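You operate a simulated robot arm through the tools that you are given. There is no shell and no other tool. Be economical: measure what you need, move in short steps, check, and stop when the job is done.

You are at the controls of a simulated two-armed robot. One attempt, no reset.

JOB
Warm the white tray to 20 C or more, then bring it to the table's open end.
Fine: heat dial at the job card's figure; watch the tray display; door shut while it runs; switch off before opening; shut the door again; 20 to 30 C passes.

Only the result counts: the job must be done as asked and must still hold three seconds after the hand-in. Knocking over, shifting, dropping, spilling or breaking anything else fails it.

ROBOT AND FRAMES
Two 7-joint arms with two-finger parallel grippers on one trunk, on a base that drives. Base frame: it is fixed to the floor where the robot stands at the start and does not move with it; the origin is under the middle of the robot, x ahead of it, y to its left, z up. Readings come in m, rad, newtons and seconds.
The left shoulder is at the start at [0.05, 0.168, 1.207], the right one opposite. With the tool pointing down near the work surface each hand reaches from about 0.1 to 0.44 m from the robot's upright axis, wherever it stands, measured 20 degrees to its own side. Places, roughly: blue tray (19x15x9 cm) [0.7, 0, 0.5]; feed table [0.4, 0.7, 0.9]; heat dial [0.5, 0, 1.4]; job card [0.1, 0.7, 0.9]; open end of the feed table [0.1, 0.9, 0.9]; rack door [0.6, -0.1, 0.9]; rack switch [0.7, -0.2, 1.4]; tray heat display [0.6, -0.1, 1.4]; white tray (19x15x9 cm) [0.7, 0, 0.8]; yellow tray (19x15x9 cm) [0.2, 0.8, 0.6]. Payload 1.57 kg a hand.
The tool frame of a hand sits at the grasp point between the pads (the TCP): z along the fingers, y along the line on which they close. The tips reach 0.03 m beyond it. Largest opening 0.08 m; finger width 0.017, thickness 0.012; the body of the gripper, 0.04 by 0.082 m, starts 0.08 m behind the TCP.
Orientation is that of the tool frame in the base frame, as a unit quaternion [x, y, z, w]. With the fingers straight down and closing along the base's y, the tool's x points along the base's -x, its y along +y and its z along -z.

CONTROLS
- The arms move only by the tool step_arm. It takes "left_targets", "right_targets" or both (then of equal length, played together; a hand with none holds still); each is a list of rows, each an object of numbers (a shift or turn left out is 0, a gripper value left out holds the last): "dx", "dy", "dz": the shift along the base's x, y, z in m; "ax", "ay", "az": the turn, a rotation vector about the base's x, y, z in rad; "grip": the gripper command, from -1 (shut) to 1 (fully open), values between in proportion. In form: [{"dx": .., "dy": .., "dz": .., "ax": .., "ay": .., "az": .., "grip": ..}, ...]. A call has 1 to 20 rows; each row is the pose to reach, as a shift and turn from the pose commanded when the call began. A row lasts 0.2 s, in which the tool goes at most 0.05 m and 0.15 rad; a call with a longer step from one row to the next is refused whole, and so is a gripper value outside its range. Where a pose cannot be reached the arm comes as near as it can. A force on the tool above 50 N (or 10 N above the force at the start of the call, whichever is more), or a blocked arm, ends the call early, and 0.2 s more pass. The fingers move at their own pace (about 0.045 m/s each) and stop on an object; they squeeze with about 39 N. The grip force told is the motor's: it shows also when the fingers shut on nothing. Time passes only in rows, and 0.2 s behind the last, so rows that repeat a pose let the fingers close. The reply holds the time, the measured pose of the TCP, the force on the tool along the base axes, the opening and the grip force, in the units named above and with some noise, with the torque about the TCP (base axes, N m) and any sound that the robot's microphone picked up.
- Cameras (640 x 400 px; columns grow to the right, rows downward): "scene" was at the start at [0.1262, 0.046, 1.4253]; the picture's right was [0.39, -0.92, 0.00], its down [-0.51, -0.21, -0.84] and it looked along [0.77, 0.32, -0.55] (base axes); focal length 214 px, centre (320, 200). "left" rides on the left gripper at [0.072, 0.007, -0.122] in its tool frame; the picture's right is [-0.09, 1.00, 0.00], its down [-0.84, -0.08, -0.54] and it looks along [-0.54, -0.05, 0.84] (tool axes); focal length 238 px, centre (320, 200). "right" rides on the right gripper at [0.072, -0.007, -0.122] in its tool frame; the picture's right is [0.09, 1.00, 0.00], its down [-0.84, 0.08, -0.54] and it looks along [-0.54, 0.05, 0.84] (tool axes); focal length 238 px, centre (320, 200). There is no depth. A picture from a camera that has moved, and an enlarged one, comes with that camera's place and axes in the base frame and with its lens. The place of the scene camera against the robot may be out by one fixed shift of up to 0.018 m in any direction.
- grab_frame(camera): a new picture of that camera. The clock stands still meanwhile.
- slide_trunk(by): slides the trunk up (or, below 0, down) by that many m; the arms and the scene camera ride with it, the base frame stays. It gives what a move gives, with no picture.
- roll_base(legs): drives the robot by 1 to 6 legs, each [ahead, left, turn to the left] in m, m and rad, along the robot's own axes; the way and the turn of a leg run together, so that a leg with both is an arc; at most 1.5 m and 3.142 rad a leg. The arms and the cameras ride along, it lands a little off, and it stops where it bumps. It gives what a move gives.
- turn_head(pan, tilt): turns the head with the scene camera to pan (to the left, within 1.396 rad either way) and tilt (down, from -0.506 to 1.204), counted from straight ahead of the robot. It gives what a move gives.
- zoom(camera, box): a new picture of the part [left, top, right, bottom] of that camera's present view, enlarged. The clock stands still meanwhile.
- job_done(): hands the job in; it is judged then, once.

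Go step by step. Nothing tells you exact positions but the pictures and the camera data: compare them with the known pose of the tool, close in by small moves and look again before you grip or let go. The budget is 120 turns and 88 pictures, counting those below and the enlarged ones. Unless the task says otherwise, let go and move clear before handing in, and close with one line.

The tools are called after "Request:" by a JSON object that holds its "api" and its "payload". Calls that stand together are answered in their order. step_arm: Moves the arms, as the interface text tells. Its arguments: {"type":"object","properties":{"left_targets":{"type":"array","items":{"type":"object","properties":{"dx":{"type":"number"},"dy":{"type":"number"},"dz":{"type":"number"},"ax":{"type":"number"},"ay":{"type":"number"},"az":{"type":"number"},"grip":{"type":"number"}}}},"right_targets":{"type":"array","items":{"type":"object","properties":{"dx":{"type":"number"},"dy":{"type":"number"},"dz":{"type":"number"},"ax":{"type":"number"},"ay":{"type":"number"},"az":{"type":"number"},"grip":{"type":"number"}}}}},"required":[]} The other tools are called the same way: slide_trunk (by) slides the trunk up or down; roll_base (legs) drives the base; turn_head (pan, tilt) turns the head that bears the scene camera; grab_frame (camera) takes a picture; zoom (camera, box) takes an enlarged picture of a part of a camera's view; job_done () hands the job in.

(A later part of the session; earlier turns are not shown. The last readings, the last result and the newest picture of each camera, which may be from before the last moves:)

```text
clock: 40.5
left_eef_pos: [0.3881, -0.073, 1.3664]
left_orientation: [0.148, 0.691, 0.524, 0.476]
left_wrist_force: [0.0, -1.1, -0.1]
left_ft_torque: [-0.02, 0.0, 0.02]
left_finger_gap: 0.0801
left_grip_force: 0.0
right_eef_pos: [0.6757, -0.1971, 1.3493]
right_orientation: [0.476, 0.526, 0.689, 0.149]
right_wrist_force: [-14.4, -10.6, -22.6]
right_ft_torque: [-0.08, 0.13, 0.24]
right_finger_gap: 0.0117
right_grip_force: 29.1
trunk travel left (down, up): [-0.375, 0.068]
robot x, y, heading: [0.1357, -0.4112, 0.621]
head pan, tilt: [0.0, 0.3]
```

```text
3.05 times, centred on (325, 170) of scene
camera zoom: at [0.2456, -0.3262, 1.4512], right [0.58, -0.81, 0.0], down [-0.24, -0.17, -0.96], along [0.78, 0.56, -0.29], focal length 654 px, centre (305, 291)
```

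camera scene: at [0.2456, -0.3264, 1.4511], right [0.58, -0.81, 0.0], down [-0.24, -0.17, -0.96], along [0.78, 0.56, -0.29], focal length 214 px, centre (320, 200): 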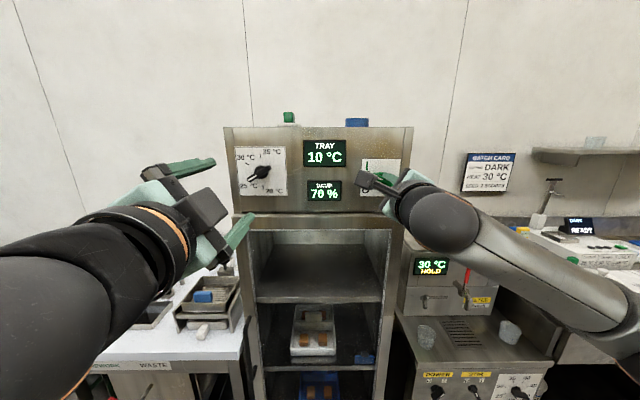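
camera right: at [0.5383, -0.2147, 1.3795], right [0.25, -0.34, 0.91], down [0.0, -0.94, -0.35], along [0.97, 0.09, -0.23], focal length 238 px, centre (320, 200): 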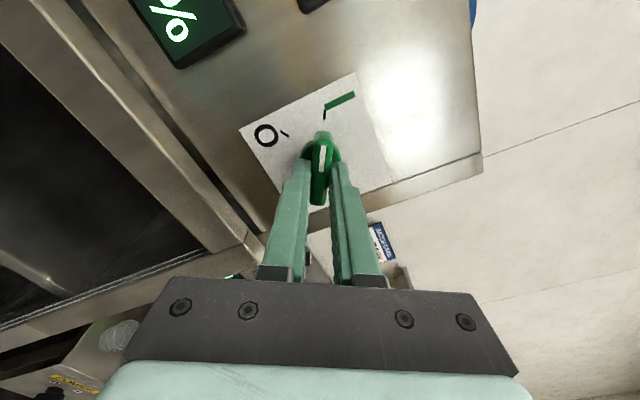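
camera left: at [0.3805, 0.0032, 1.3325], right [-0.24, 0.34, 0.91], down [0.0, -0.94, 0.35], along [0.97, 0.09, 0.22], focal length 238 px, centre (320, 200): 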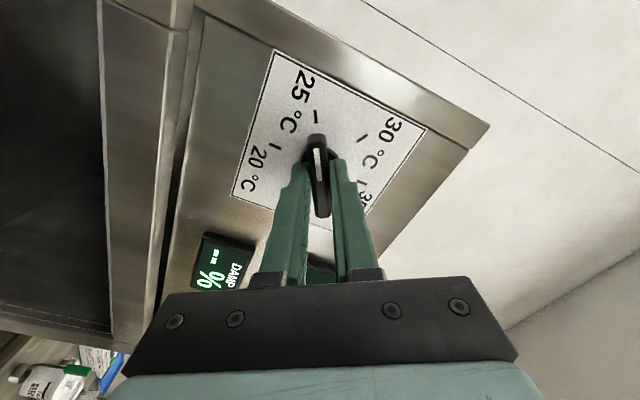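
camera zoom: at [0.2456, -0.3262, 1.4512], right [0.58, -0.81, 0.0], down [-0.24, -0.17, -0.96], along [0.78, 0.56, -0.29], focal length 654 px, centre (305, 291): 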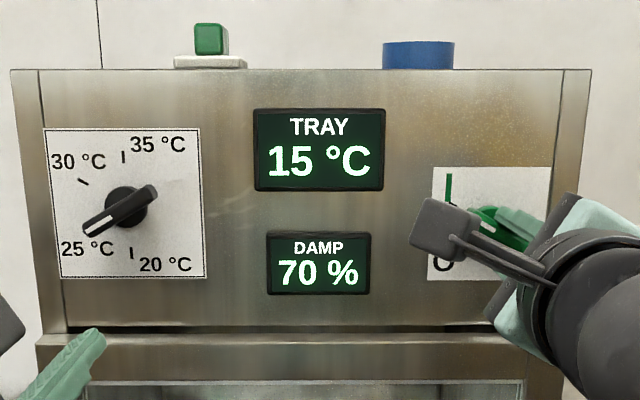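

Rising about 1 °C/s. I wait further.

Request:
{"api": "step_arm", "payload": {"left_targets": [{}, {}, {}, {}, {}, {}, {}, {}, {}, {}, {}, {}, {}, {}, {}, {}, {}, {}, {}, {}]}}

Request:
{"api": "step_arm", "payload": {"left_targets": [{}, {}, {}, {}, {}, {}, {}, {}, {}, {}, {}, {}, {}, {}, {}, {}, {}, {}, {}, {}]}}

Request:
{"api": "zoom", "payload": {"camera": "scene", "box": [220, 110, 430, 230]}}

```text
clock: 44.7
left_eef_pos: [0.3883, -0.0722, 1.3669]
left_orientation: [0.15, 0.691, 0.523, 0.476]
left_wrist_force: [-0.2, 0.2, 0.2]
left_ft_torque: [0.0, 0.01, -0.02]
left_finger_gap: 0.0801
left_grip_force: 0.1
right_eef_pos: [0.6754, -0.1972, 1.349]
right_orientation: [0.476, 0.526, 0.689, 0.149]
right_wrist_force: [-14.1, -7.4, -21.0]
right_ft_torque: [-0.19, 0.2, 0.14]
right_finger_gap: 0.012
right_grip_force: 29.0
trunk travel left (down, up): [-0.375, 0.068]
robot x, y, heading: [0.134, -0.4142, 0.625]
head pan, tilt: [0.0, 0.3]
```

```text
clock: 48.9
left_eef_pos: [0.3889, -0.0728, 1.3655]
left_orientation: [0.149, 0.691, 0.523, 0.476]
left_wrist_force: [0.2, 0.1, -0.1]
left_ft_torque: [0.0, -0.02, 0.03]
left_finger_gap: 0.08
left_grip_force: 0.0
right_eef_pos: [0.6752, -0.1982, 1.3488]
right_orientation: [0.476, 0.526, 0.689, 0.148]
right_wrist_force: [-12.7, -7.9, -20.5]
right_ft_torque: [-0.22, 0.28, 0.07]
right_finger_gap: 0.0122
right_grip_force: 29.4
trunk travel left (down, up): [-0.375, 0.068]
robot x, y, heading: [0.1313, -0.4133, 0.62]
head pan, tilt: [0.0, 0.3]
```

```text
3.05 times, centred on (325, 170) of scene
camera zoom: at [0.2457, -0.3258, 1.4511], right [0.58, -0.81, 0.0], down [-0.24, -0.17, -0.96], along [0.78, 0.56, -0.3], focal length 654 px, centre (305, 291)
```

zoom: 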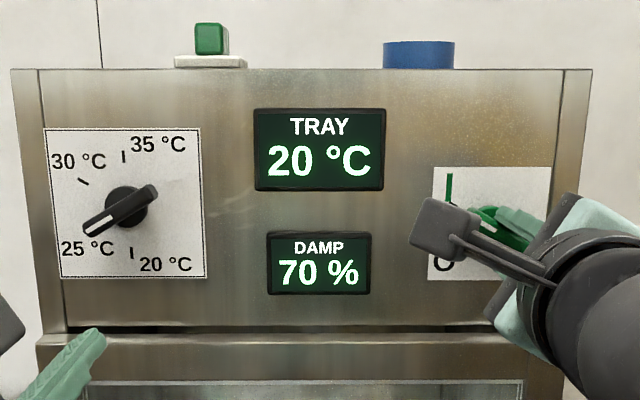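

20 °C, levelling toward 25. I let it run on for margin.

Request:
{"api": "step_arm", "payload": {"left_targets": [{}, {}, {}, {}, {}, {}, {}, {}, {}, {}, {}, {}, {}, {}, {}, {}, {}, {}, {}, {}]}}

Request:
{"api": "step_arm", "payload": {"left_targets": [{}, {}, {}, {}, {}, {}, {}, {}, {}, {}, {}, {}, {}, {}, {}, {}, {}, {}, {}, {}]}}

Request:
{"api": "step_arm", "payload": {"left_targets": [{}, {}, {}, {}, {}, {}, {}, {}, {}, {}, {}, {}, {}, {}, {}, {}, {}, {}, {}, {}]}}

Request:
{"api": "zoom", "payload": {"camera": "scene", "box": [220, 110, 430, 230]}}

```text
clock: 53.1
left_eef_pos: [0.3893, -0.0729, 1.366]
left_orientation: [0.149, 0.691, 0.523, 0.476]
left_wrist_force: [-0.5, 0.3, 1.2]
left_ft_torque: [0.02, -0.03, -0.03]
left_finger_gap: 0.0802
left_grip_force: 0.0
right_eef_pos: [0.6773, -0.1964, 1.349]
right_orientation: [0.476, 0.526, 0.689, 0.149]
right_wrist_force: [-13.7, -6.3, -20.6]
right_ft_torque: [-0.21, 0.27, 0.08]
right_finger_gap: 0.0117
right_grip_force: 28.9
trunk travel left (down, up): [-0.375, 0.068]
robot x, y, heading: [0.1333, -0.4124, 0.621]
head pan, tilt: [0.0, 0.3]
```

```text
clock: 57.3
left_eef_pos: [0.3885, -0.0732, 1.367]
left_orientation: [0.15, 0.691, 0.523, 0.476]
left_wrist_force: [0.0, -0.8, -0.2]
left_ft_torque: [0.02, -0.03, -0.02]
left_finger_gap: 0.08
left_grip_force: 0.1
right_eef_pos: [0.6757, -0.1969, 1.3493]
right_orientation: [0.476, 0.525, 0.69, 0.15]
right_wrist_force: [-13.1, -5.7, -19.6]
right_ft_torque: [-0.26, 0.29, 0.05]
right_finger_gap: 0.0119
right_grip_force: 29.6
trunk travel left (down, up): [-0.375, 0.068]
robot x, y, heading: [0.1332, -0.4144, 0.62]
head pan, tilt: [0.0, 0.3]
```

```text
clock: 61.5
left_eef_pos: [0.3889, -0.0727, 1.3668]
left_orientation: [0.15, 0.691, 0.523, 0.476]
left_wrist_force: [0.0, 0.3, -0.2]
left_ft_torque: [-0.02, 0.05, -0.02]
left_finger_gap: 0.0799
left_grip_force: 0.1
right_eef_pos: [0.6756, -0.1962, 1.3494]
right_orientation: [0.475, 0.526, 0.689, 0.149]
right_wrist_force: [-12.3, -5.0, -20.2]
right_ft_torque: [-0.27, 0.25, 0.07]
right_finger_gap: 0.0118
right_grip_force: 29.3
trunk travel left (down, up): [-0.375, 0.068]
robot x, y, heading: [0.1357, -0.4162, 0.622]
head pan, tilt: [0.0, 0.3]
```

```text
3.05 times, centred on (325, 170) of scene
camera zoom: at [0.2458, -0.3255, 1.4511], right [0.58, -0.81, 0.0], down [-0.24, -0.17, -0.96], along [0.78, 0.56, -0.3], focal length 654 px, centre (305, 291)
```

zoom: 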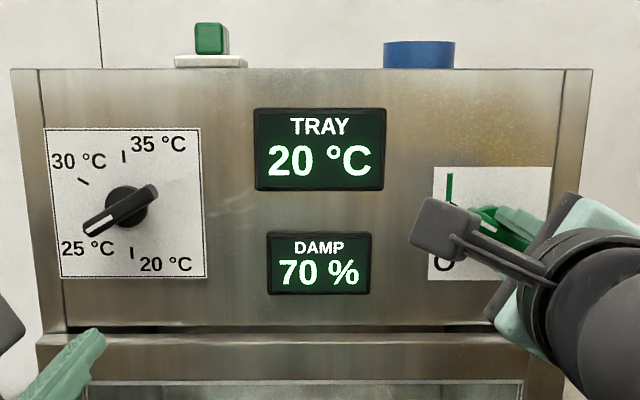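

It stays at 20 °C, on the edge. I wait another stretch and inspect the dial and display closely.

Request:
{"api": "step_arm", "payload": {"left_targets": [{}, {}, {}, {}, {}, {}, {}, {}, {}, {}, {}, {}, {}, {}, {}, {}, {}, {}, {}, {}]}}

Request:
{"api": "zoom", "payload": {"camera": "scene", "box": [230, 130, 350, 205]}}

Request:
{"api": "grab_frame", "payload": {"camera": "left"}}

```text
clock: 65.7
left_eef_pos: [0.3893, -0.0731, 1.3659]
left_orientation: [0.149, 0.691, 0.523, 0.476]
left_wrist_force: [0.3, 0.3, -0.3]
left_ft_torque: [0.01, -0.01, 0.02]
left_finger_gap: 0.0799
left_grip_force: 0.1
right_eef_pos: [0.6764, -0.1952, 1.3489]
right_orientation: [0.475, 0.526, 0.689, 0.149]
right_wrist_force: [-12.3, -4.8, -19.6]
right_ft_torque: [-0.26, 0.28, 0.06]
right_finger_gap: 0.012
right_grip_force: 29.4
trunk travel left (down, up): [-0.375, 0.068]
robot x, y, heading: [0.1376, -0.4139, 0.624]
head pan, tilt: [0.0, 0.3]
```

```text
5.33 times, centred on (290, 168) of scene
camera zoom: at [0.2458, -0.3255, 1.4511], right [0.58, -0.81, 0.0], down [-0.24, -0.17, -0.96], along [0.78, 0.56, -0.3], focal length 1144 px, centre (480, 373)
```

zoom: 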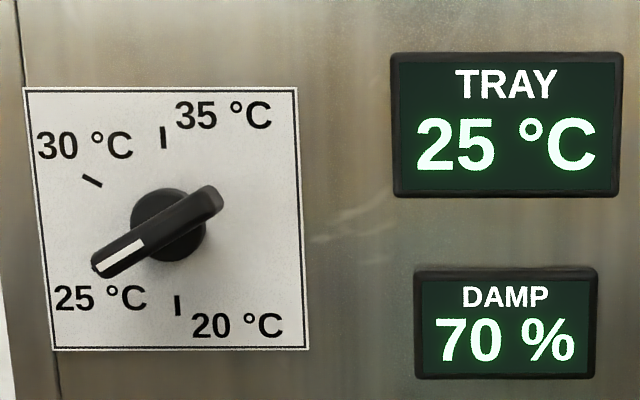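

```text
52 pictures are left
camera left: at [0.2518, -0.0904, 1.3344], right [-0.24, 0.34, 0.91], down [0.0, -0.94, 0.35], along [0.97, 0.09, 0.23], focal length 238 px, centre (320, 200)
```

left: 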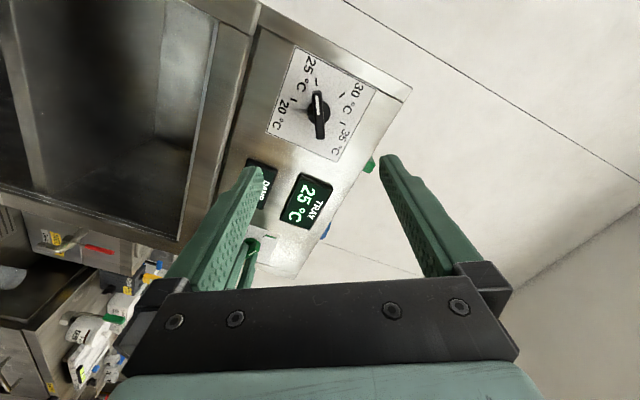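

Now it shows 25 °C (it steps in fives). I switch off: turn the switch back 60° counter-clockwise.

Request:
{"api": "step_arm", "payload": {"right_targets": [{"ax": -0.1065, "ay": -0.076}, {"ax": -0.213, "ay": -0.152}, {"ax": -0.3195, "ay": -0.228}, {"ax": -0.426, "ay": -0.304}, {"ax": -0.5325, "ay": -0.38}, {"ax": -0.639, "ay": -0.456}, {"ax": -0.7455, "ay": -0.532}, {"ax": -0.852, "ay": -0.608}, {"ax": -0.852, "ay": -0.608}]}}

Request:
{"api": "step_arm", "payload": {"right_targets": [{"grip": 0}, {"grip": 0.3}, {"dx": -0.03, "dy": -0.021, "grip": 0.3}, {"dx": -0.06, "dy": -0.043, "grip": 0.3}, {"dx": -0.1, "dy": -0.071, "grip": 1}, {"dx": -0.13, "dy": -0.093}]}}

Request:
{"api": "zoom", "payload": {"camera": "scene", "box": [220, 110, 430, 230]}}

```text
clock: 67.7
left_eef_pos: [0.3888, -0.0716, 1.3661]
left_orientation: [0.149, 0.692, 0.522, 0.476]
left_wrist_force: [0.0, 0.2, 1.0]
left_ft_torque: [-0.01, 0.0, -0.02]
left_finger_gap: 0.0802
left_grip_force: 0.1
right_eef_pos: [0.6761, -0.1956, 1.3514]
right_orientation: [0.148, 0.691, 0.523, 0.476]
right_wrist_force: [-7.4, 2.0, -8.1]
right_ft_torque: [0.27, -0.14, -0.06]
right_finger_gap: 0.0119
right_grip_force: 29.1
trunk travel left (down, up): [-0.375, 0.068]
robot x, y, heading: [0.1351, -0.4116, 0.625]
head pan, tilt: [0.0, 0.3]
```

```text
clock: 69.1
left_eef_pos: [0.3881, -0.0716, 1.3665]
left_orientation: [0.149, 0.691, 0.523, 0.476]
left_wrist_force: [-0.8, -0.8, 0.3]
left_ft_torque: [-0.02, 0.0, 0.0]
left_finger_gap: 0.08
left_grip_force: 0.1
right_eef_pos: [0.5456, -0.2897, 1.3512]
right_orientation: [0.15, 0.691, 0.523, 0.476]
right_wrist_force: [-0.7, 0.1, 0.5]
right_ft_torque: [0.01, 0.0, 0.0]
right_finger_gap: 0.0797
right_grip_force: 0.0
trunk travel left (down, up): [-0.375, 0.068]
robot x, y, heading: [0.1345, -0.4154, 0.618]
head pan, tilt: [0.0, 0.3]
```

```text
3.05 times, centred on (325, 170) of scene
camera zoom: at [0.2459, -0.3253, 1.4511], right [0.58, -0.81, 0.0], down [-0.24, -0.17, -0.96], along [0.78, 0.56, -0.3], focal length 654 px, centre (305, 291)
```

zoom: 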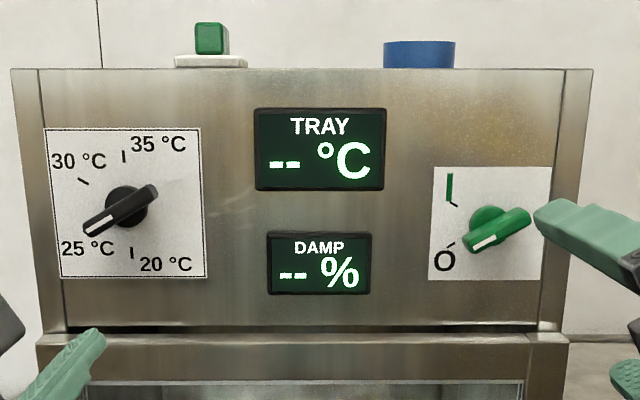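

Off. Now I tilt the head down to study the door, its handle and the tray.

Request:
{"api": "turn_head", "payload": {"pan": 0, "tilt": 0.75}}

Request:
{"api": "grab_frame", "payload": {"camera": "scene"}}

```text
clock: 70.0
left_eef_pos: [0.3891, -0.0716, 1.3663]
left_orientation: [0.149, 0.691, 0.523, 0.476]
left_wrist_force: [0.0, 0.1, -0.5]
left_ft_torque: [-0.02, 0.02, -0.02]
left_finger_gap: 0.0799
left_grip_force: 0.0
right_eef_pos: [0.5457, -0.289, 1.3504]
right_orientation: [0.149, 0.691, 0.523, 0.476]
right_wrist_force: [0.4, -0.9, 0.1]
right_ft_torque: [-0.04, 0.03, 0.01]
right_finger_gap: 0.0799
right_grip_force: 0.0
trunk travel left (down, up): [-0.375, 0.068]
robot x, y, heading: [0.132, -0.4171, 0.621]
head pan, tilt: [0.0, 0.75]
```

```text
50 pictures are left
camera scene: at [0.2377, -0.3314, 1.4108], right [0.58, -0.81, 0.0], down [-0.55, -0.4, -0.73], along [0.6, 0.43, -0.68], focal length 214 px, centre (320, 200)
```

scene: 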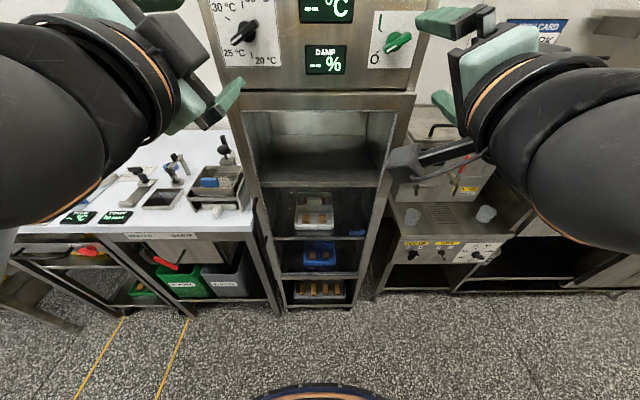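

Request:
{"api": "zoom", "payload": {"camera": "scene", "box": [220, 85, 430, 315]}}

Request:
{"api": "zoom", "payload": {"camera": "scene", "box": [230, 160, 390, 260]}}

```text
1.74 times, centred on (325, 200) of scene
camera zoom: at [0.2377, -0.3314, 1.4108], right [0.58, -0.81, 0.0], down [-0.55, -0.4, -0.73], along [0.6, 0.43, -0.68], focal length 373 px, centre (311, 200)
```

zoom: 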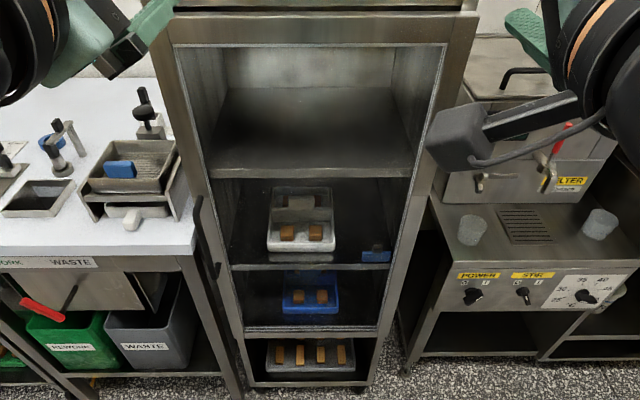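

```text
4.00 times, centred on (310, 210) of scene
camera zoom: at [0.2377, -0.3314, 1.4108], right [0.58, -0.81, 0.0], down [-0.55, -0.4, -0.73], along [0.6, 0.43, -0.68], focal length 858 px, centre (360, 160)
```

zoom: 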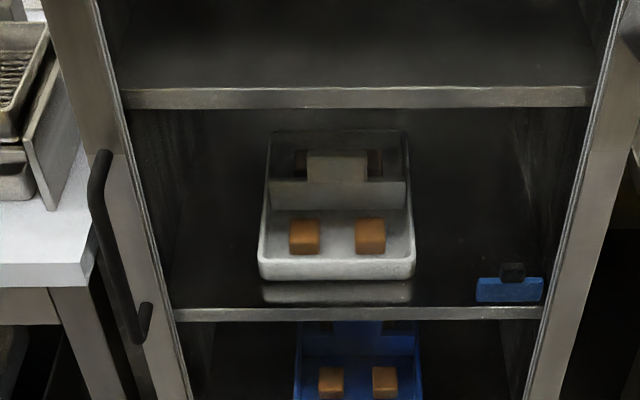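

The door handle is a vertical bar at its left edge (≈ r 0.225, z 0.8–1.0); hinge is on the right. I step back and left, lower the trunk, and bring the left hand level with the handle with fingers closing sideways.

Request:
{"api": "roll_base", "payload": {"legs": [[-0.085, 0.085, 0]]}}

Request:
{"api": "slide_trunk", "payload": {"by": -0.25}}

Request:
{"api": "step_arm", "payload": {"left_targets": [{"dx": 0.008, "dy": 0.002, "dz": -0.026, "ax": -0.1065, "ay": -0.076}, {"dx": 0.016, "dy": 0.004, "dz": -0.052, "ax": -0.213, "ay": -0.152}, {"dx": 0.024, "dy": 0.0055, "dz": -0.078, "ax": -0.3195, "ay": -0.228}, {"dx": 0.032, "dy": 0.007, "dz": -0.103, "ax": -0.426, "ay": -0.304}, {"dx": 0.04, "dy": 0.009, "dz": -0.129, "ax": -0.5325, "ay": -0.38}, {"dx": 0.048, "dy": 0.011, "dz": -0.155, "ax": -0.639, "ay": -0.456}, {"dx": 0.056, "dy": 0.013, "dz": -0.18, "ax": -0.7455, "ay": -0.532}, {"dx": 0.063, "dy": 0.0145, "dz": -0.206, "ax": -0.852, "ay": -0.608}, {"dx": 0.063, "dy": 0.0145, "dz": -0.206, "ax": -0.852, "ay": -0.608}], "right_targets": [{"dx": -0.012, "dy": -0.009, "ax": -0.1065, "ay": -0.076}, {"dx": -0.025, "dy": -0.018, "ax": -0.213, "ay": -0.152}, {"dx": -0.037, "dy": -0.026, "ax": -0.3195, "ay": -0.228}, {"dx": -0.05, "dy": -0.035, "ax": -0.426, "ay": -0.304}, {"dx": -0.06, "dy": -0.044, "ax": -0.5325, "ay": -0.38}, {"dx": -0.072, "dy": -0.053, "ax": -0.639, "ay": -0.456}, {"dx": -0.085, "dy": -0.061, "ax": -0.7455, "ay": -0.532}, {"dx": -0.098, "dy": -0.07, "ax": -0.852, "ay": -0.608}, {"dx": -0.098, "dy": -0.07, "ax": -0.852, "ay": -0.608}]}}

Request:
{"api": "grab_frame", "payload": {"camera": "left"}}

Request:
{"api": "grab_frame", "payload": {"camera": "scene"}}

```text
clock: 71.2
left_eef_pos: [0.2738, -0.0528, 1.3659]
left_orientation: [0.148, 0.691, 0.524, 0.476]
left_wrist_force: [-0.3, 0.2, 0.4]
left_ft_torque: [0.02, 0.0, -0.01]
left_finger_gap: 0.0802
left_grip_force: 0.1
right_eef_pos: [0.4301, -0.27, 1.3505]
right_orientation: [0.148, 0.691, 0.524, 0.476]
right_wrist_force: [0.0, 0.1, -0.8]
right_ft_torque: [-0.05, -0.03, 0.0]
right_finger_gap: 0.0803
right_grip_force: 0.0
trunk travel left (down, up): [-0.375, 0.068]
robot x, y, heading: [0.0183, -0.3994, 0.623]
head pan, tilt: [0.0, 0.75]
```

```text
clock: 73.8
left_eef_pos: [0.2742, -0.0529, 1.1164]
left_orientation: [0.148, 0.691, 0.525, 0.475]
left_wrist_force: [-0.3, -0.2, -0.1]
left_ft_torque: [0.01, 0.04, -0.02]
left_finger_gap: 0.0801
left_grip_force: 0.1
right_eef_pos: [0.4313, -0.2698, 1.1002]
right_orientation: [0.148, 0.692, 0.524, 0.475]
right_wrist_force: [0.5, 0.5, -0.8]
right_ft_torque: [-0.01, -0.01, 0.03]
right_finger_gap: 0.0799
right_grip_force: 0.1
trunk travel left (down, up): [-0.125, 0.318]
robot x, y, heading: [0.0188, -0.3971, 0.625]
head pan, tilt: [0.0, 0.75]
```

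```text
clock: 75.8
left_eef_pos: [0.3355, -0.038, 0.9114]
left_orientation: [-0.218, 0.673, 0.215, 0.673]
left_wrist_force: [0.0, 0.5, 0.6]
left_ft_torque: [0.01, -0.02, 0.0]
left_finger_gap: 0.0804
left_grip_force: 0.0
right_eef_pos: [0.3277, -0.319, 1.124]
right_orientation: [-0.23, 0.671, 0.205, 0.674]
right_wrist_force: [-0.1, -0.2, 0.4]
right_ft_torque: [0.01, 0.0, 0.03]
right_finger_gap: 0.0799
right_grip_force: 0.0
right hand out of reach, approached as far as the arm can: row 2, 3, 4, 5, 6, 7, 8, 9
trunk travel left (down, up): [-0.125, 0.318]
robot x, y, heading: [0.018, -0.3911, 0.627]
head pan, tilt: [0.0, 0.75]
```

```text
47 pictures are left
camera left: at [0.2336, -0.1057, 0.8385], right [-0.58, 0.81, 0.09], down [-0.4, -0.38, 0.84], along [0.71, 0.45, 0.54], focal length 238 px, centre (320, 200)
```

left: 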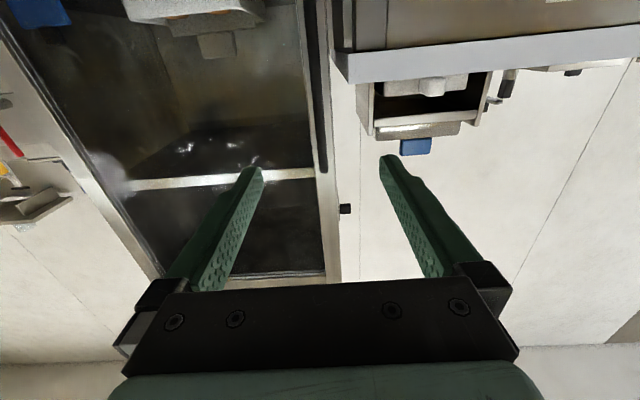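

```text
46 pictures are left
camera scene: at [0.1385, -0.3461, 1.1622], right [0.18, -0.98, 0.0], down [-0.66, -0.12, -0.74], along [0.73, 0.14, -0.67], focal length 214 px, centre (320, 200)
```

scene: 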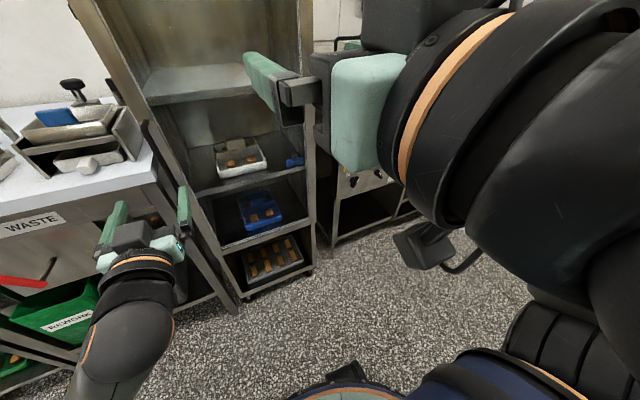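

The handle is in line with the left hand. The table corner lies just left of it, so I raise to z≈0.955, narrow the opening, and advance 0.1 m; I also move the right hand aside.

Request:
{"api": "step_arm", "payload": {"left_targets": [{"dx": 0.0, "dy": 0.0, "dz": 0.022, "grip": 0.4}, {"dz": 0.045, "grip": 0.4}, {"dx": 0.0204, "dy": 0.0145, "dz": 0.045}, {"dx": 0.0407, "dy": 0.029, "dz": 0.045}, {"dx": 0.061, "dy": 0.0436, "dz": 0.045}, {"dx": 0.0814, "dy": 0.0581, "dz": 0.045}], "right_targets": [{"dx": 0.03, "dy": -0.02, "dz": 0}, {"dx": 0.05, "dy": -0.06}, {"dx": 0.06, "dy": -0.1}, {"dx": 0.07, "dy": -0.14}, {"dx": 0.08, "dy": -0.18}, {"dx": 0.08, "dy": -0.2}]}}

Request:
{"api": "grab_frame", "payload": {"camera": "left"}}

Request:
{"api": "grab_frame", "payload": {"camera": "scene"}}

```text
clock: 77.2
left_eef_pos: [0.4194, 0.0181, 0.9562]
left_orientation: [-0.217, 0.674, 0.215, 0.672]
left_wrist_force: [0.0, 1.3, -0.4]
left_ft_torque: [-0.01, 0.0, -0.03]
left_finger_gap: 0.0562
left_grip_force: 0.0
right_eef_pos: [0.4056, -0.5226, 1.1497]
right_orientation: [-0.217, 0.674, 0.216, 0.672]
right_wrist_force: [-0.9, -0.7, -0.5]
right_ft_torque: [0.0, 0.0, -0.01]
right_finger_gap: 0.0801
right_grip_force: 0.1
right hand out of reach, approached as far as the arm can: row 1, 2, 3, 4, 5, 6
trunk travel left (down, up): [-0.125, 0.318]
robot x, y, heading: [0.0209, -0.3925, 0.626]
head pan, tilt: [0.0, 0.75]
```

```text
45 pictures are left
camera left: at [0.3164, -0.0473, 0.8824], right [-0.58, 0.81, 0.09], down [-0.4, -0.38, 0.84], along [0.71, 0.45, 0.54], focal length 238 px, centre (320, 200)
```

left: 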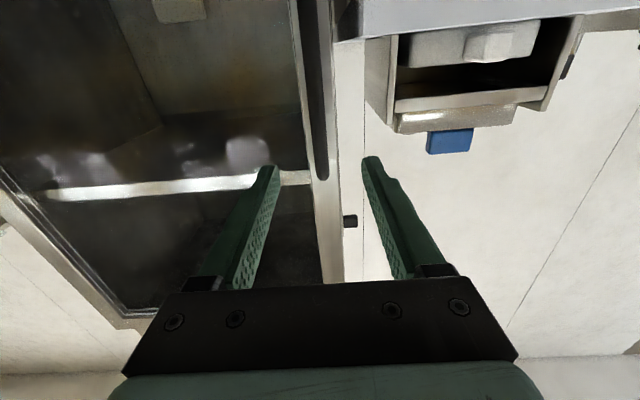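

```text
44 pictures are left
camera scene: at [0.1235, -0.313, 1.1608], right [0.58, -0.81, 0.0], down [-0.55, -0.4, -0.73], along [0.59, 0.43, -0.68], focal length 214 px, centre (320, 200)
```

scene: 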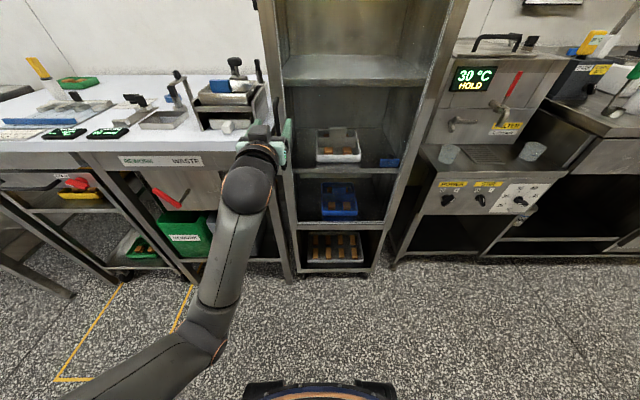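

Aligned; the handle's top end is a bit above TCP height. I lower 2 cm and advance 0.05 m.

Request:
{"api": "step_arm", "payload": {"left_targets": [{"dx": 0.01, "dy": 0.007, "dz": -0.01}, {"dx": 0.0204, "dy": 0.0145, "dz": -0.02}, {"dx": 0.03, "dy": 0.0215, "dz": -0.02}, {"dx": 0.0407, "dy": 0.029, "dz": -0.02}]}}

Request:
{"api": "grab_frame", "payload": {"camera": "left"}}

Request:
{"api": "zoom", "payload": {"camera": "scene", "box": [210, 80, 350, 200]}}

```text
clock: 78.2
left_eef_pos: [0.4534, 0.061, 0.9261]
left_orientation: [-0.214, 0.677, 0.233, 0.665]
left_wrist_force: [0.2, -0.2, -0.1]
left_ft_torque: [0.02, -0.01, 0.01]
left_finger_gap: 0.0562
left_grip_force: 0.1
right_eef_pos: [0.4061, -0.5238, 1.1499]
right_orientation: [-0.217, 0.675, 0.215, 0.671]
right_wrist_force: [-0.1, -0.9, 0.8]
right_ft_torque: [0.0, 0.0, -0.02]
right_finger_gap: 0.0799
right_grip_force: 0.1
trunk travel left (down, up): [-0.125, 0.318]
robot x, y, heading: [0.0214, -0.3964, 0.625]
head pan, tilt: [0.0, 0.75]
```

```text
43 pictures are left
camera left: at [0.3506, -0.0051, 0.8551], right [-0.59, 0.79, 0.13], down [-0.36, -0.41, 0.84], along [0.72, 0.45, 0.53], focal length 238 px, centre (320, 200)
```

left: 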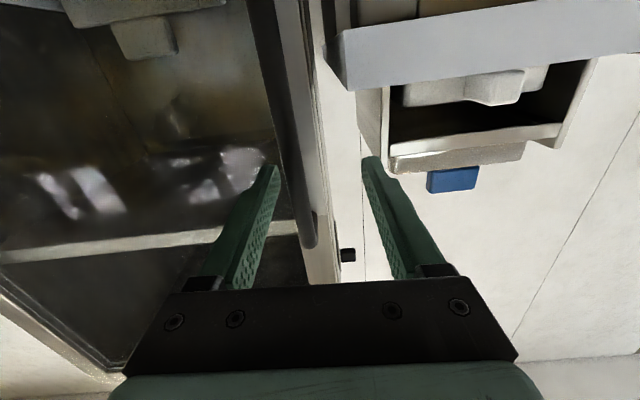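

```text
3.33 times, centred on (280, 140) of scene
camera zoom: at [0.1236, -0.313, 1.1608], right [0.58, -0.81, 0.0], down [-0.55, -0.4, -0.73], along [0.59, 0.43, -0.68], focal length 715 px, centre (453, 400)
```

zoom: 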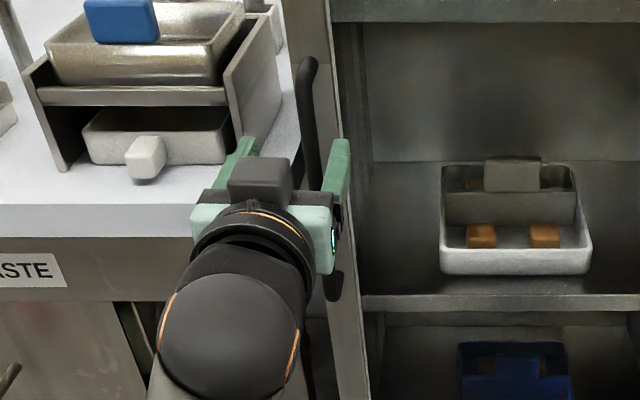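

The arm is near its reach limit and drifted. I retract, raise, drive the base 0.1 m ahead and re-approach.

Request:
{"api": "step_arm", "payload": {"left_targets": [{"dx": -0.025, "dy": -0.022, "dz": 0.01}, {"dx": -0.05, "dy": -0.05, "dz": 0.02}, {"dx": -0.09, "dy": -0.075, "dz": 0.02}, {"dx": -0.122, "dy": -0.087, "dz": 0.02}]}}

Request:
{"api": "roll_base", "payload": {"legs": [[0.11, 0, 0]]}}

Request:
{"api": "grab_frame", "payload": {"camera": "left"}}

```text
clock: 78.9
left_eef_pos: [0.3955, 0.0233, 0.9547]
left_orientation: [-0.174, 0.666, 0.285, 0.666]
left_wrist_force: [15.1, -12.0, 3.2]
left_ft_torque: [-0.08, -0.45, -0.33]
left_finger_gap: 0.0723
left_grip_force: 9.2
right_eef_pos: [0.407, -0.5264, 1.1506]
right_orientation: [-0.216, 0.675, 0.215, 0.672]
right_wrist_force: [0.2, -0.4, 0.2]
right_ft_torque: [-0.03, -0.08, -0.02]
right_finger_gap: 0.0801
right_grip_force: 0.1
trunk travel left (down, up): [-0.125, 0.318]
robot x, y, heading: [0.0178, -0.3957, 0.618]
head pan, tilt: [0.0, 0.75]
stopped in row 3 (left hand): the arm was blocked; the commanded pose is now the measured one
```

```text
clock: 80.1
left_eef_pos: [0.4633, 0.0758, 0.9556]
left_orientation: [-0.178, 0.667, 0.286, 0.665]
left_wrist_force: [-5.2, -3.7, -0.1]
left_ft_torque: [-0.04, 0.08, -0.19]
left_finger_gap: 0.0561
left_grip_force: 0.0
right_eef_pos: [0.48, -0.4728, 1.1497]
right_orientation: [-0.218, 0.675, 0.216, 0.672]
right_wrist_force: [0.3, 0.2, -0.7]
right_ft_torque: [-0.02, 0.02, 0.0]
right_finger_gap: 0.0802
right_grip_force: 0.0
trunk travel left (down, up): [-0.125, 0.318]
robot x, y, heading: [0.0936, -0.3442, 0.624]
head pan, tilt: [0.0, 0.75]
stopped in leg 1: the force on the tool passed its limit (the readings are from after the stop); the commanded pose is now the measured one
```

```text
41 pictures are left
camera left: at [0.36, 0.0159, 0.878], right [-0.61, 0.76, 0.24], down [-0.33, -0.52, 0.79], along [0.72, 0.4, 0.57], focal length 238 px, centre (320, 200)
```

left: 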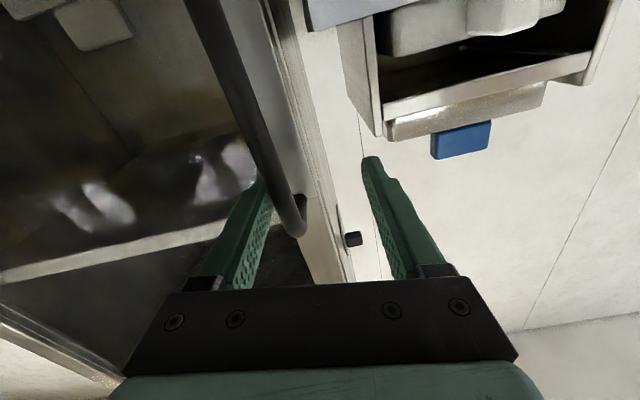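

The handle now sits between the fingers near the right one, with the hand rolled slightly. I undo the roll, shift 1.5 cm right, then close on the handle.

Request:
{"api": "step_arm", "payload": {"left_targets": [{"dx": 0.004, "dy": -0.006, "ax": -0.06, "ay": -0.043}, {"dx": 0.008, "dy": -0.012, "ax": -0.12, "ay": -0.086}, {"dx": 0.008, "dy": -0.012, "ax": -0.12, "ay": -0.086}]}}

Request:
{"api": "grab_frame", "payload": {"camera": "left"}}

```text
clock: 80.5
left_eef_pos: [0.4621, 0.0781, 0.9545]
left_orientation: [-0.185, 0.663, 0.288, 0.665]
left_wrist_force: [-11.7, -15.8, -4.0]
left_ft_torque: [-0.16, 0.3, -0.91]
left_finger_gap: 0.0605
left_grip_force: 3.0
right_eef_pos: [0.4784, -0.4724, 1.1508]
right_orientation: [-0.217, 0.675, 0.215, 0.672]
right_wrist_force: [-0.4, 0.3, -0.4]
right_ft_torque: [0.01, 0.01, -0.02]
right_finger_gap: 0.0801
right_grip_force: 0.1
trunk travel left (down, up): [-0.125, 0.318]
robot x, y, heading: [0.092, -0.3415, 0.619]
head pan, tilt: [0.0, 0.75]
stopped in row 1 (left hand): the force on the tool passed its limit (the readings are from after the stop); the commanded pose is now the measured one
```

```text
40 pictures are left
camera left: at [0.3599, 0.0159, 0.8775], right [-0.62, 0.75, 0.23], down [-0.33, -0.51, 0.79], along [0.71, 0.42, 0.57], focal length 238 px, centre (320, 200)
```

left: 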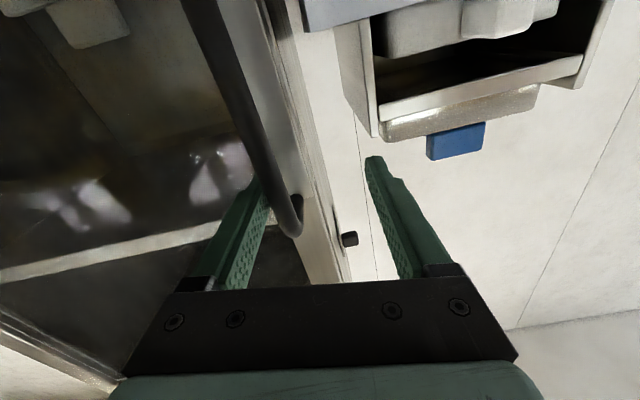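

The tip is probably pressing near the door face and the handle's top mount. I ease back 1.2 cm, lower 2.5 cm to clear the mount, then straighten.

Request:
{"api": "step_arm", "payload": {"left_targets": [{"dx": -0.0098, "dy": -0.007}, {"dx": -0.0098, "dy": -0.007, "dz": -0.012}, {"dx": -0.0098, "dy": -0.007, "dz": -0.024}, {"dx": -0.0098, "dy": -0.007, "dz": -0.024, "ax": -0.06, "ay": -0.043}, {"dx": -0.0098, "dy": -0.007, "dz": -0.024, "ax": -0.14, "ay": -0.1}]}}

Request:
{"api": "grab_frame", "payload": {"camera": "left"}}

Request:
{"api": "zoom", "payload": {"camera": "scene", "box": [210, 60, 350, 200]}}

```text
clock: 81.6
left_eef_pos: [0.4544, 0.0826, 0.9445]
left_orientation: [-0.189, 0.646, 0.286, 0.681]
left_wrist_force: [11.0, -17.8, -1.7]
left_ft_torque: [0.04, -0.35, 0.04]
left_finger_gap: 0.075
left_grip_force: 10.9
right_eef_pos: [0.4803, -0.4749, 1.1498]
right_orientation: [-0.215, 0.676, 0.213, 0.672]
right_wrist_force: [0.4, -0.6, 1.5]
right_ft_torque: [0.05, 0.02, -0.01]
right_finger_gap: 0.08
right_grip_force: 0.1
trunk travel left (down, up): [-0.125, 0.318]
robot x, y, heading: [0.0915, -0.3427, 0.622]
head pan, tilt: [0.0, 0.75]
stopped in row 5 (left hand): the force on the tool passed its limit (the readings are from after the stop); the commanded pose is now the measured one
```

```text
39 pictures are left
camera left: at [0.3566, 0.0212, 0.8606], right [-0.63, 0.75, 0.2], down [-0.37, -0.52, 0.77], along [0.68, 0.41, 0.61], focal length 238 px, centre (320, 200)
```

left: 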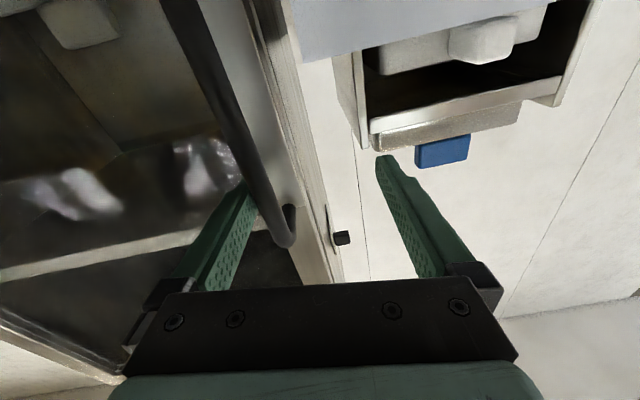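

```text
2.86 times, centred on (280, 130) of scene
camera zoom: at [0.1992, -0.2631, 1.1607], right [0.58, -0.82, 0.0], down [-0.56, -0.39, -0.73], along [0.6, 0.42, -0.68], focal length 613 px, centre (434, 400)
```

zoom: 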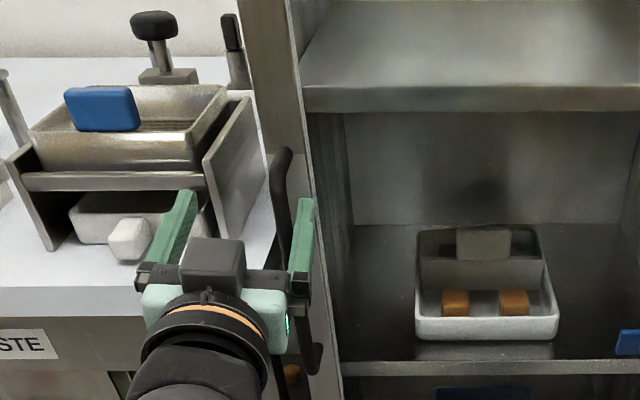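

The handle presses on the right finger; the arm seems to be held off to the left. I look at the whole arm.

Request:
{"api": "turn_head", "payload": {"pan": 0.4, "tilt": 0.9}}

Request:
{"api": "grab_frame", "payload": {"camera": "scene"}}

```text
clock: 82.5
left_eef_pos: [0.4545, 0.084, 0.945]
left_orientation: [-0.191, 0.646, 0.288, 0.68]
left_wrist_force: [15.9, -20.0, 1.7]
left_ft_torque: [-0.22, -0.41, 0.13]
left_finger_gap: 0.0782
left_grip_force: 12.5
right_eef_pos: [0.4805, -0.4752, 1.1491]
right_orientation: [-0.215, 0.676, 0.215, 0.672]
right_wrist_force: [-0.2, 0.0, 0.0]
right_ft_torque: [0.0, -0.01, -0.02]
right_finger_gap: 0.0797
right_grip_force: 0.1
trunk travel left (down, up): [-0.125, 0.318]
robot x, y, heading: [0.094, -0.3464, 0.617]
head pan, tilt: [0.4, 0.901]
```

```text
37 pictures are left
camera scene: at [0.1716, -0.2473, 1.149], right [0.85, -0.53, 0.0], down [-0.41, -0.67, -0.62], along [0.33, 0.53, -0.78], focal length 214 px, centre (320, 200)
```

scene: 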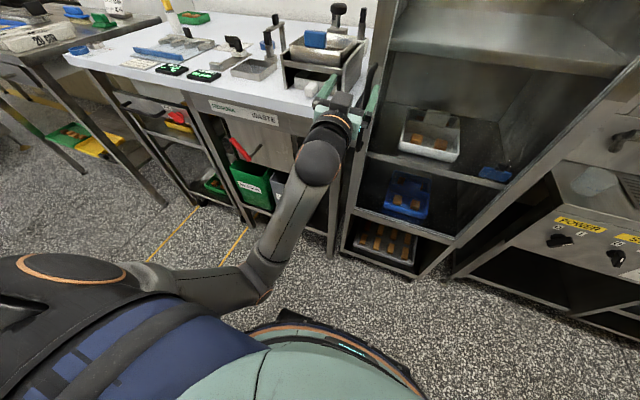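

The table front stands proud of the rack, so the left forearm/wrist is likely rubbing there. I open fully and back the left hand out, easing right.

Request:
{"api": "step_arm", "payload": {"left_targets": [{"grip": 1}, {"dx": -0.003, "dy": -0.008, "grip": 1}, {"dx": -0.014, "dy": -0.022, "grip": 1}, {"dx": -0.03, "dy": -0.034, "grip": 1}, {"dx": -0.05, "dy": -0.048, "grip": 1}, {"dx": -0.075, "dy": -0.066}, {"dx": -0.1, "dy": -0.084}]}}

```text
clock: 83.3
left_eef_pos: [0.444, 0.0754, 0.9556]
left_orientation: [-0.174, 0.638, 0.31, 0.683]
left_wrist_force: [10.6, -8.1, -2.6]
left_ft_torque: [-0.07, -0.05, 0.12]
left_finger_gap: 0.0801
left_grip_force: 0.0
right_eef_pos: [0.4807, -0.4746, 1.1492]
right_orientation: [-0.217, 0.676, 0.215, 0.671]
right_wrist_force: [-0.5, 0.2, -0.2]
right_ft_torque: [0.01, 0.01, 0.02]
right_finger_gap: 0.0798
right_grip_force: 0.1
trunk travel left (down, up): [-0.125, 0.318]
robot x, y, heading: [0.0957, -0.3433, 0.613]
head pan, tilt: [0.4, 0.901]
stopped in row 4 (left hand): the force on the tool passed its limit (the readings are from after the stop); the commanded pose is now the measured one
```

The hand rolls as if the low elbow were jammed against the base. Fingers straddle the vertical handle, so I can rise freely: I raise the trunk to lift the elbow.

Request:
{"api": "slide_trunk", "payload": {"by": 0.15}}

Request:
{"api": "grab_frame", "payload": {"camera": "scene"}}

```text
clock: 85.0
left_eef_pos: [0.4419, 0.0769, 1.1075]
left_orientation: [-0.177, 0.636, 0.313, 0.683]
left_wrist_force: [0.4, 0.2, -0.3]
left_ft_torque: [0.0, -0.03, 0.04]
left_finger_gap: 0.0802
left_grip_force: 0.0
right_eef_pos: [0.4795, -0.474, 1.3]
right_orientation: [-0.216, 0.676, 0.213, 0.671]
right_wrist_force: [0.4, 0.3, 1.2]
right_ft_torque: [-0.01, 0.0, -0.02]
right_finger_gap: 0.0799
right_grip_force: 0.1
trunk travel left (down, up): [-0.275, 0.168]
robot x, y, heading: [0.0928, -0.3453, 0.617]
head pan, tilt: [0.4, 0.901]
```

```text
36 pictures are left
camera scene: at [0.1707, -0.2456, 1.2988], right [0.85, -0.53, 0.0], down [-0.41, -0.67, -0.62], along [0.33, 0.53, -0.78], focal length 214 px, centre (320, 200)
```

scene: 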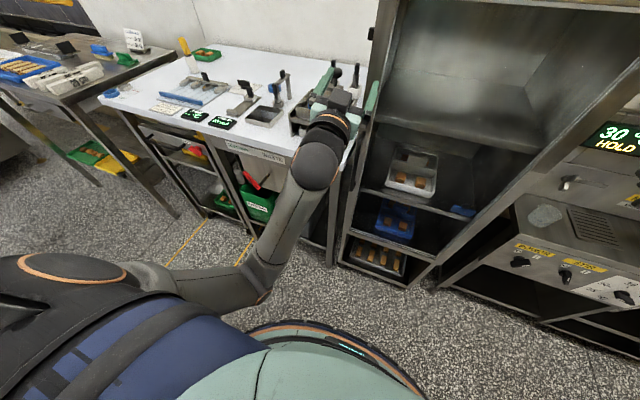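

Free again and nothing has moved. I'll use the right hand instead: retract the left, shift the base 0.15 m left, and bring the right hand before the handle.

Request:
{"api": "step_arm", "payload": {"left_targets": [{"dx": -0.025, "dy": -0.018}, {"dx": -0.05, "dy": -0.036}, {"dx": -0.08, "dy": -0.057}, {"dx": -0.11, "dy": -0.078}, {"dx": -0.138, "dy": -0.099}]}}

Request:
{"api": "roll_base", "payload": {"legs": [[0, 0.15, 0]]}}

Request:
{"api": "step_arm", "payload": {"right_targets": [{"dx": -0.003, "dy": 0.03, "dz": -0.035}, {"dx": -0.006, "dy": 0.06, "dz": -0.07}, {"dx": -0.009, "dy": 0.09, "dz": -0.106}, {"dx": -0.0124, "dy": 0.121, "dz": -0.142}, {"dx": -0.0155, "dy": 0.151, "dz": -0.177}, {"dx": -0.0187, "dy": 0.181, "dz": -0.213}, {"dx": -0.0218, "dy": 0.211, "dz": -0.248}, {"dx": -0.025, "dy": 0.241, "dz": -0.284}, {"dx": -0.028, "dy": 0.272, "dz": -0.319}, {"dx": -0.031, "dy": 0.302, "dz": -0.355}, {"dx": -0.0342, "dy": 0.332, "dz": -0.39}, {"dx": -0.0342, "dy": 0.332, "dz": -0.39}]}}

Request:
{"api": "grab_frame", "payload": {"camera": "right"}}

Request:
{"api": "grab_frame", "payload": {"camera": "scene"}}

```text
clock: 85.7
left_eef_pos: [0.3757, 0.046, 1.1758]
left_orientation: [-0.146, 0.567, 0.367, 0.723]
left_wrist_force: [-0.2, 0.6, -0.4]
left_ft_torque: [0.03, 0.01, 0.03]
left_finger_gap: 0.08
left_grip_force: 0.0
left hand out of reach, approached as far as the arm can: row 3
right_eef_pos: [0.4819, -0.4742, 1.2996]
right_orientation: [-0.216, 0.676, 0.214, 0.672]
right_wrist_force: [0.5, -0.2, 0.4]
right_ft_torque: [0.01, -0.01, 0.03]
right_finger_gap: 0.0799
right_grip_force: 0.2
trunk travel left (down, up): [-0.275, 0.168]
robot x, y, heading: [0.096, -0.3452, 0.616]
head pan, tilt: [0.4, 0.901]
stopped in row 3 (left hand): the arm was blocked; the commanded pose is now the measured one
```

```text
clock: 87.1
left_eef_pos: [0.2875, 0.166, 1.1762]
left_orientation: [-0.146, 0.567, 0.366, 0.723]
left_wrist_force: [-0.3, 0.6, -0.5]
left_ft_torque: [0.0, 0.03, 0.0]
left_finger_gap: 0.0801
left_grip_force: 0.0
right_eef_pos: [0.393, -0.3527, 1.2996]
right_orientation: [-0.216, 0.676, 0.213, 0.672]
right_wrist_force: [-0.7, 0.2, 0.4]
right_ft_torque: [0.03, -0.01, 0.01]
right_finger_gap: 0.0797
right_grip_force: 0.1
trunk travel left (down, up): [-0.275, 0.168]
robot x, y, heading: [0.0045, -0.2249, 0.618]
head pan, tilt: [0.4, 0.901]
```

```text
clock: 89.4
left_eef_pos: [0.2908, 0.1657, 1.1765]
left_orientation: [-0.145, 0.567, 0.367, 0.723]
left_wrist_force: [0.2, -0.3, 0.6]
left_ft_torque: [-0.02, 0.02, -0.01]
left_finger_gap: 0.0799
left_grip_force: 0.0
right_eef_pos: [0.3649, -0.068, 0.9757]
right_orientation: [-0.268, 0.666, 0.202, 0.666]
right_wrist_force: [0.6, 0.7, 0.8]
right_ft_torque: [0.06, 0.01, 0.02]
right_finger_gap: 0.08
right_grip_force: 0.1
right hand out of reach, approached as far as the arm can: row 1, 2, 3, 4, 5, 6, 7, 8, 10, 11
trunk travel left (down, up): [-0.275, 0.168]
robot x, y, heading: [0.0063, -0.2215, 0.614]
head pan, tilt: [0.4, 0.901]
stopped in row 11 (right hand): the arm was blocked; the commanded pose is now the measured one
```

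```text
35 pictures are left
camera right: at [0.2756, -0.1562, 0.9083], right [-0.62, 0.76, -0.18], down [-0.5, -0.2, 0.84], along [0.61, 0.61, 0.51], focal length 238 px, centre (320, 200)
```

right: 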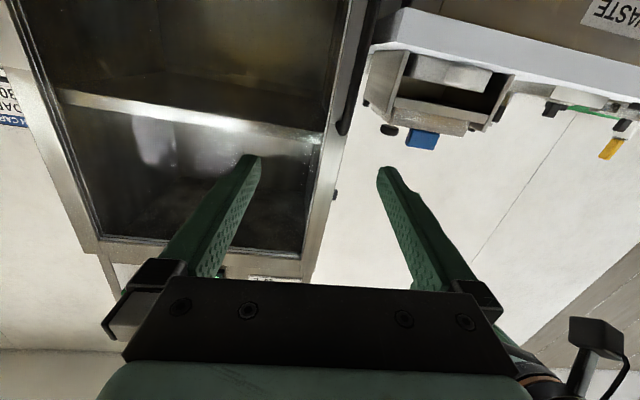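

```text
34 pictures are left
camera scene: at [0.0851, -0.1247, 1.2989], right [0.85, -0.53, 0.0], down [-0.41, -0.67, -0.62], along [0.33, 0.53, -0.78], focal length 214 px, centre (320, 200)
```

scene: 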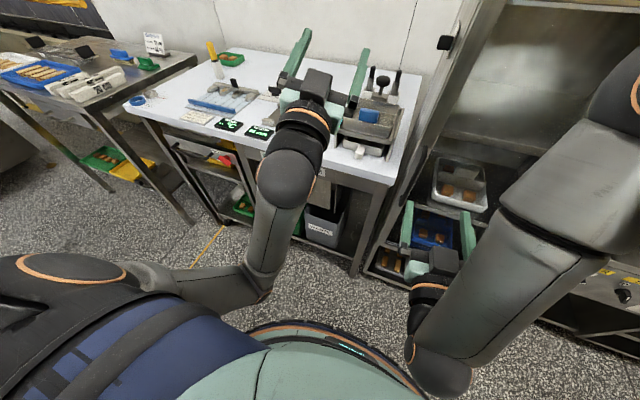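

Hands held horizontal get cramped this close. I back the base off 0.12 m, then straighten and bring the right hand toward the handle.

Request:
{"api": "roll_base", "payload": {"legs": [[-0.12, 0, 0]]}}

Request:
{"api": "step_arm", "payload": {"right_targets": [{"dx": 0.019, "dy": 0.022, "dz": -0.008, "ax": 0.012, "ay": 0.009, "az": -0.01}, {"dx": 0.038, "dy": 0.044, "dz": -0.015, "ax": 0.024, "ay": 0.017, "az": -0.02}, {"dx": 0.057, "dy": 0.067, "dz": -0.023, "ax": 0.036, "ay": 0.026, "az": -0.03}, {"dx": 0.076, "dy": 0.089, "dz": -0.03, "ax": 0.049, "ay": 0.035, "az": -0.04}, {"dx": 0.095, "dy": 0.111, "dz": -0.037, "ax": 0.06, "ay": 0.043, "az": -0.05}, {"dx": 0.114, "dy": 0.133, "dz": -0.045, "ax": 0.073, "ay": 0.052, "az": -0.057, "grip": 0.5}, {"dx": 0.114, "dy": 0.133, "dz": -0.045, "ax": 0.073, "ay": 0.052, "az": -0.057, "grip": 0.5}]}}

Request:
{"api": "grab_frame", "payload": {"camera": "right"}}

```text
clock: 90.7
left_eef_pos: [0.1926, 0.098, 1.1768]
left_orientation: [-0.145, 0.566, 0.367, 0.724]
left_wrist_force: [-0.2, 0.0, -0.2]
left_ft_torque: [0.01, 0.01, -0.01]
left_finger_gap: 0.0799
left_grip_force: 0.1
right_eef_pos: [0.2673, -0.1354, 0.9758]
right_orientation: [-0.269, 0.665, 0.202, 0.667]
right_wrist_force: [-0.3, 0.3, -0.1]
right_ft_torque: [-0.01, 0.03, -0.02]
right_finger_gap: 0.0801
right_grip_force: 0.1
trunk travel left (down, up): [-0.275, 0.168]
robot x, y, heading: [-0.0894, -0.2908, 0.615]
head pan, tilt: [0.4, 0.901]
```

```text
clock: 92.2
left_eef_pos: [0.1943, 0.0972, 1.1773]
left_orientation: [-0.146, 0.567, 0.366, 0.723]
left_wrist_force: [0.3, -0.2, 0.0]
left_ft_torque: [-0.03, -0.04, 0.0]
left_finger_gap: 0.0799
left_grip_force: 0.1
right_eef_pos: [0.3839, 0.0003, 0.9302]
right_orientation: [-0.22, 0.682, 0.213, 0.664]
right_wrist_force: [0.2, 0.7, 0.1]
right_ft_torque: [0.01, -0.01, 0.02]
right_finger_gap: 0.0599
right_grip_force: 0.0
trunk travel left (down, up): [-0.275, 0.168]
robot x, y, heading: [-0.0873, -0.2936, 0.623]
head pan, tilt: [0.4, 0.901]
```

```text
33 pictures are left
camera right: at [0.2865, -0.0769, 0.861], right [-0.58, 0.81, -0.09], down [-0.47, -0.24, 0.85], along [0.66, 0.54, 0.52], focal length 238 px, centre (320, 200)
```

right: 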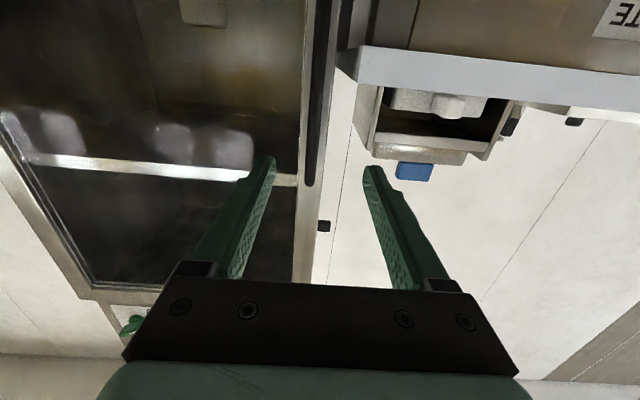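

Aligned to about 4 mm. I advance 0.09 m and check the tracking before closing.

Request:
{"api": "step_arm", "payload": {"right_targets": [{"dx": 0.0193, "dy": 0.0125}, {"dx": 0.0386, "dy": 0.025}, {"dx": 0.058, "dy": 0.0375}, {"dx": 0.0772, "dy": 0.05}, {"dx": 0.0772, "dy": 0.05}]}}

Request:
{"api": "grab_frame", "payload": {"camera": "right"}}

```text
clock: 93.5
left_eef_pos: [0.1935, 0.0981, 1.1768]
left_orientation: [-0.146, 0.567, 0.367, 0.723]
left_wrist_force: [-0.8, 0.3, -0.4]
left_ft_torque: [0.01, -0.03, 0.0]
left_finger_gap: 0.0802
left_grip_force: 0.1
right_eef_pos: [0.4469, 0.0594, 0.9422]
right_orientation: [-0.218, 0.685, 0.21, 0.663]
right_wrist_force: [-0.1, 0.4, 0.2]
right_ft_torque: [0.01, -0.03, 0.01]
right_finger_gap: 0.0602
right_grip_force: 0.0
right hand out of reach, approached as far as the arm can: row 1, 2, 3, 4, 5
trunk travel left (down, up): [-0.275, 0.168]
robot x, y, heading: [-0.0888, -0.2888, 0.617]
head pan, tilt: [0.4, 0.901]
```

```text
32 pictures are left
camera right: at [0.35, -0.0183, 0.8742], right [-0.58, 0.81, -0.09], down [-0.47, -0.23, 0.85], along [0.67, 0.54, 0.51], focal length 238 px, centre (320, 200)
```

right: 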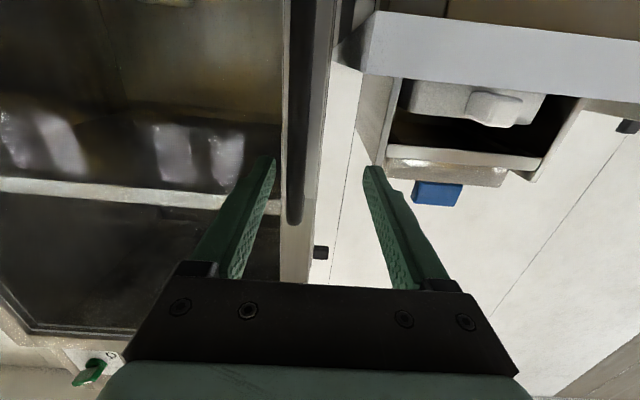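

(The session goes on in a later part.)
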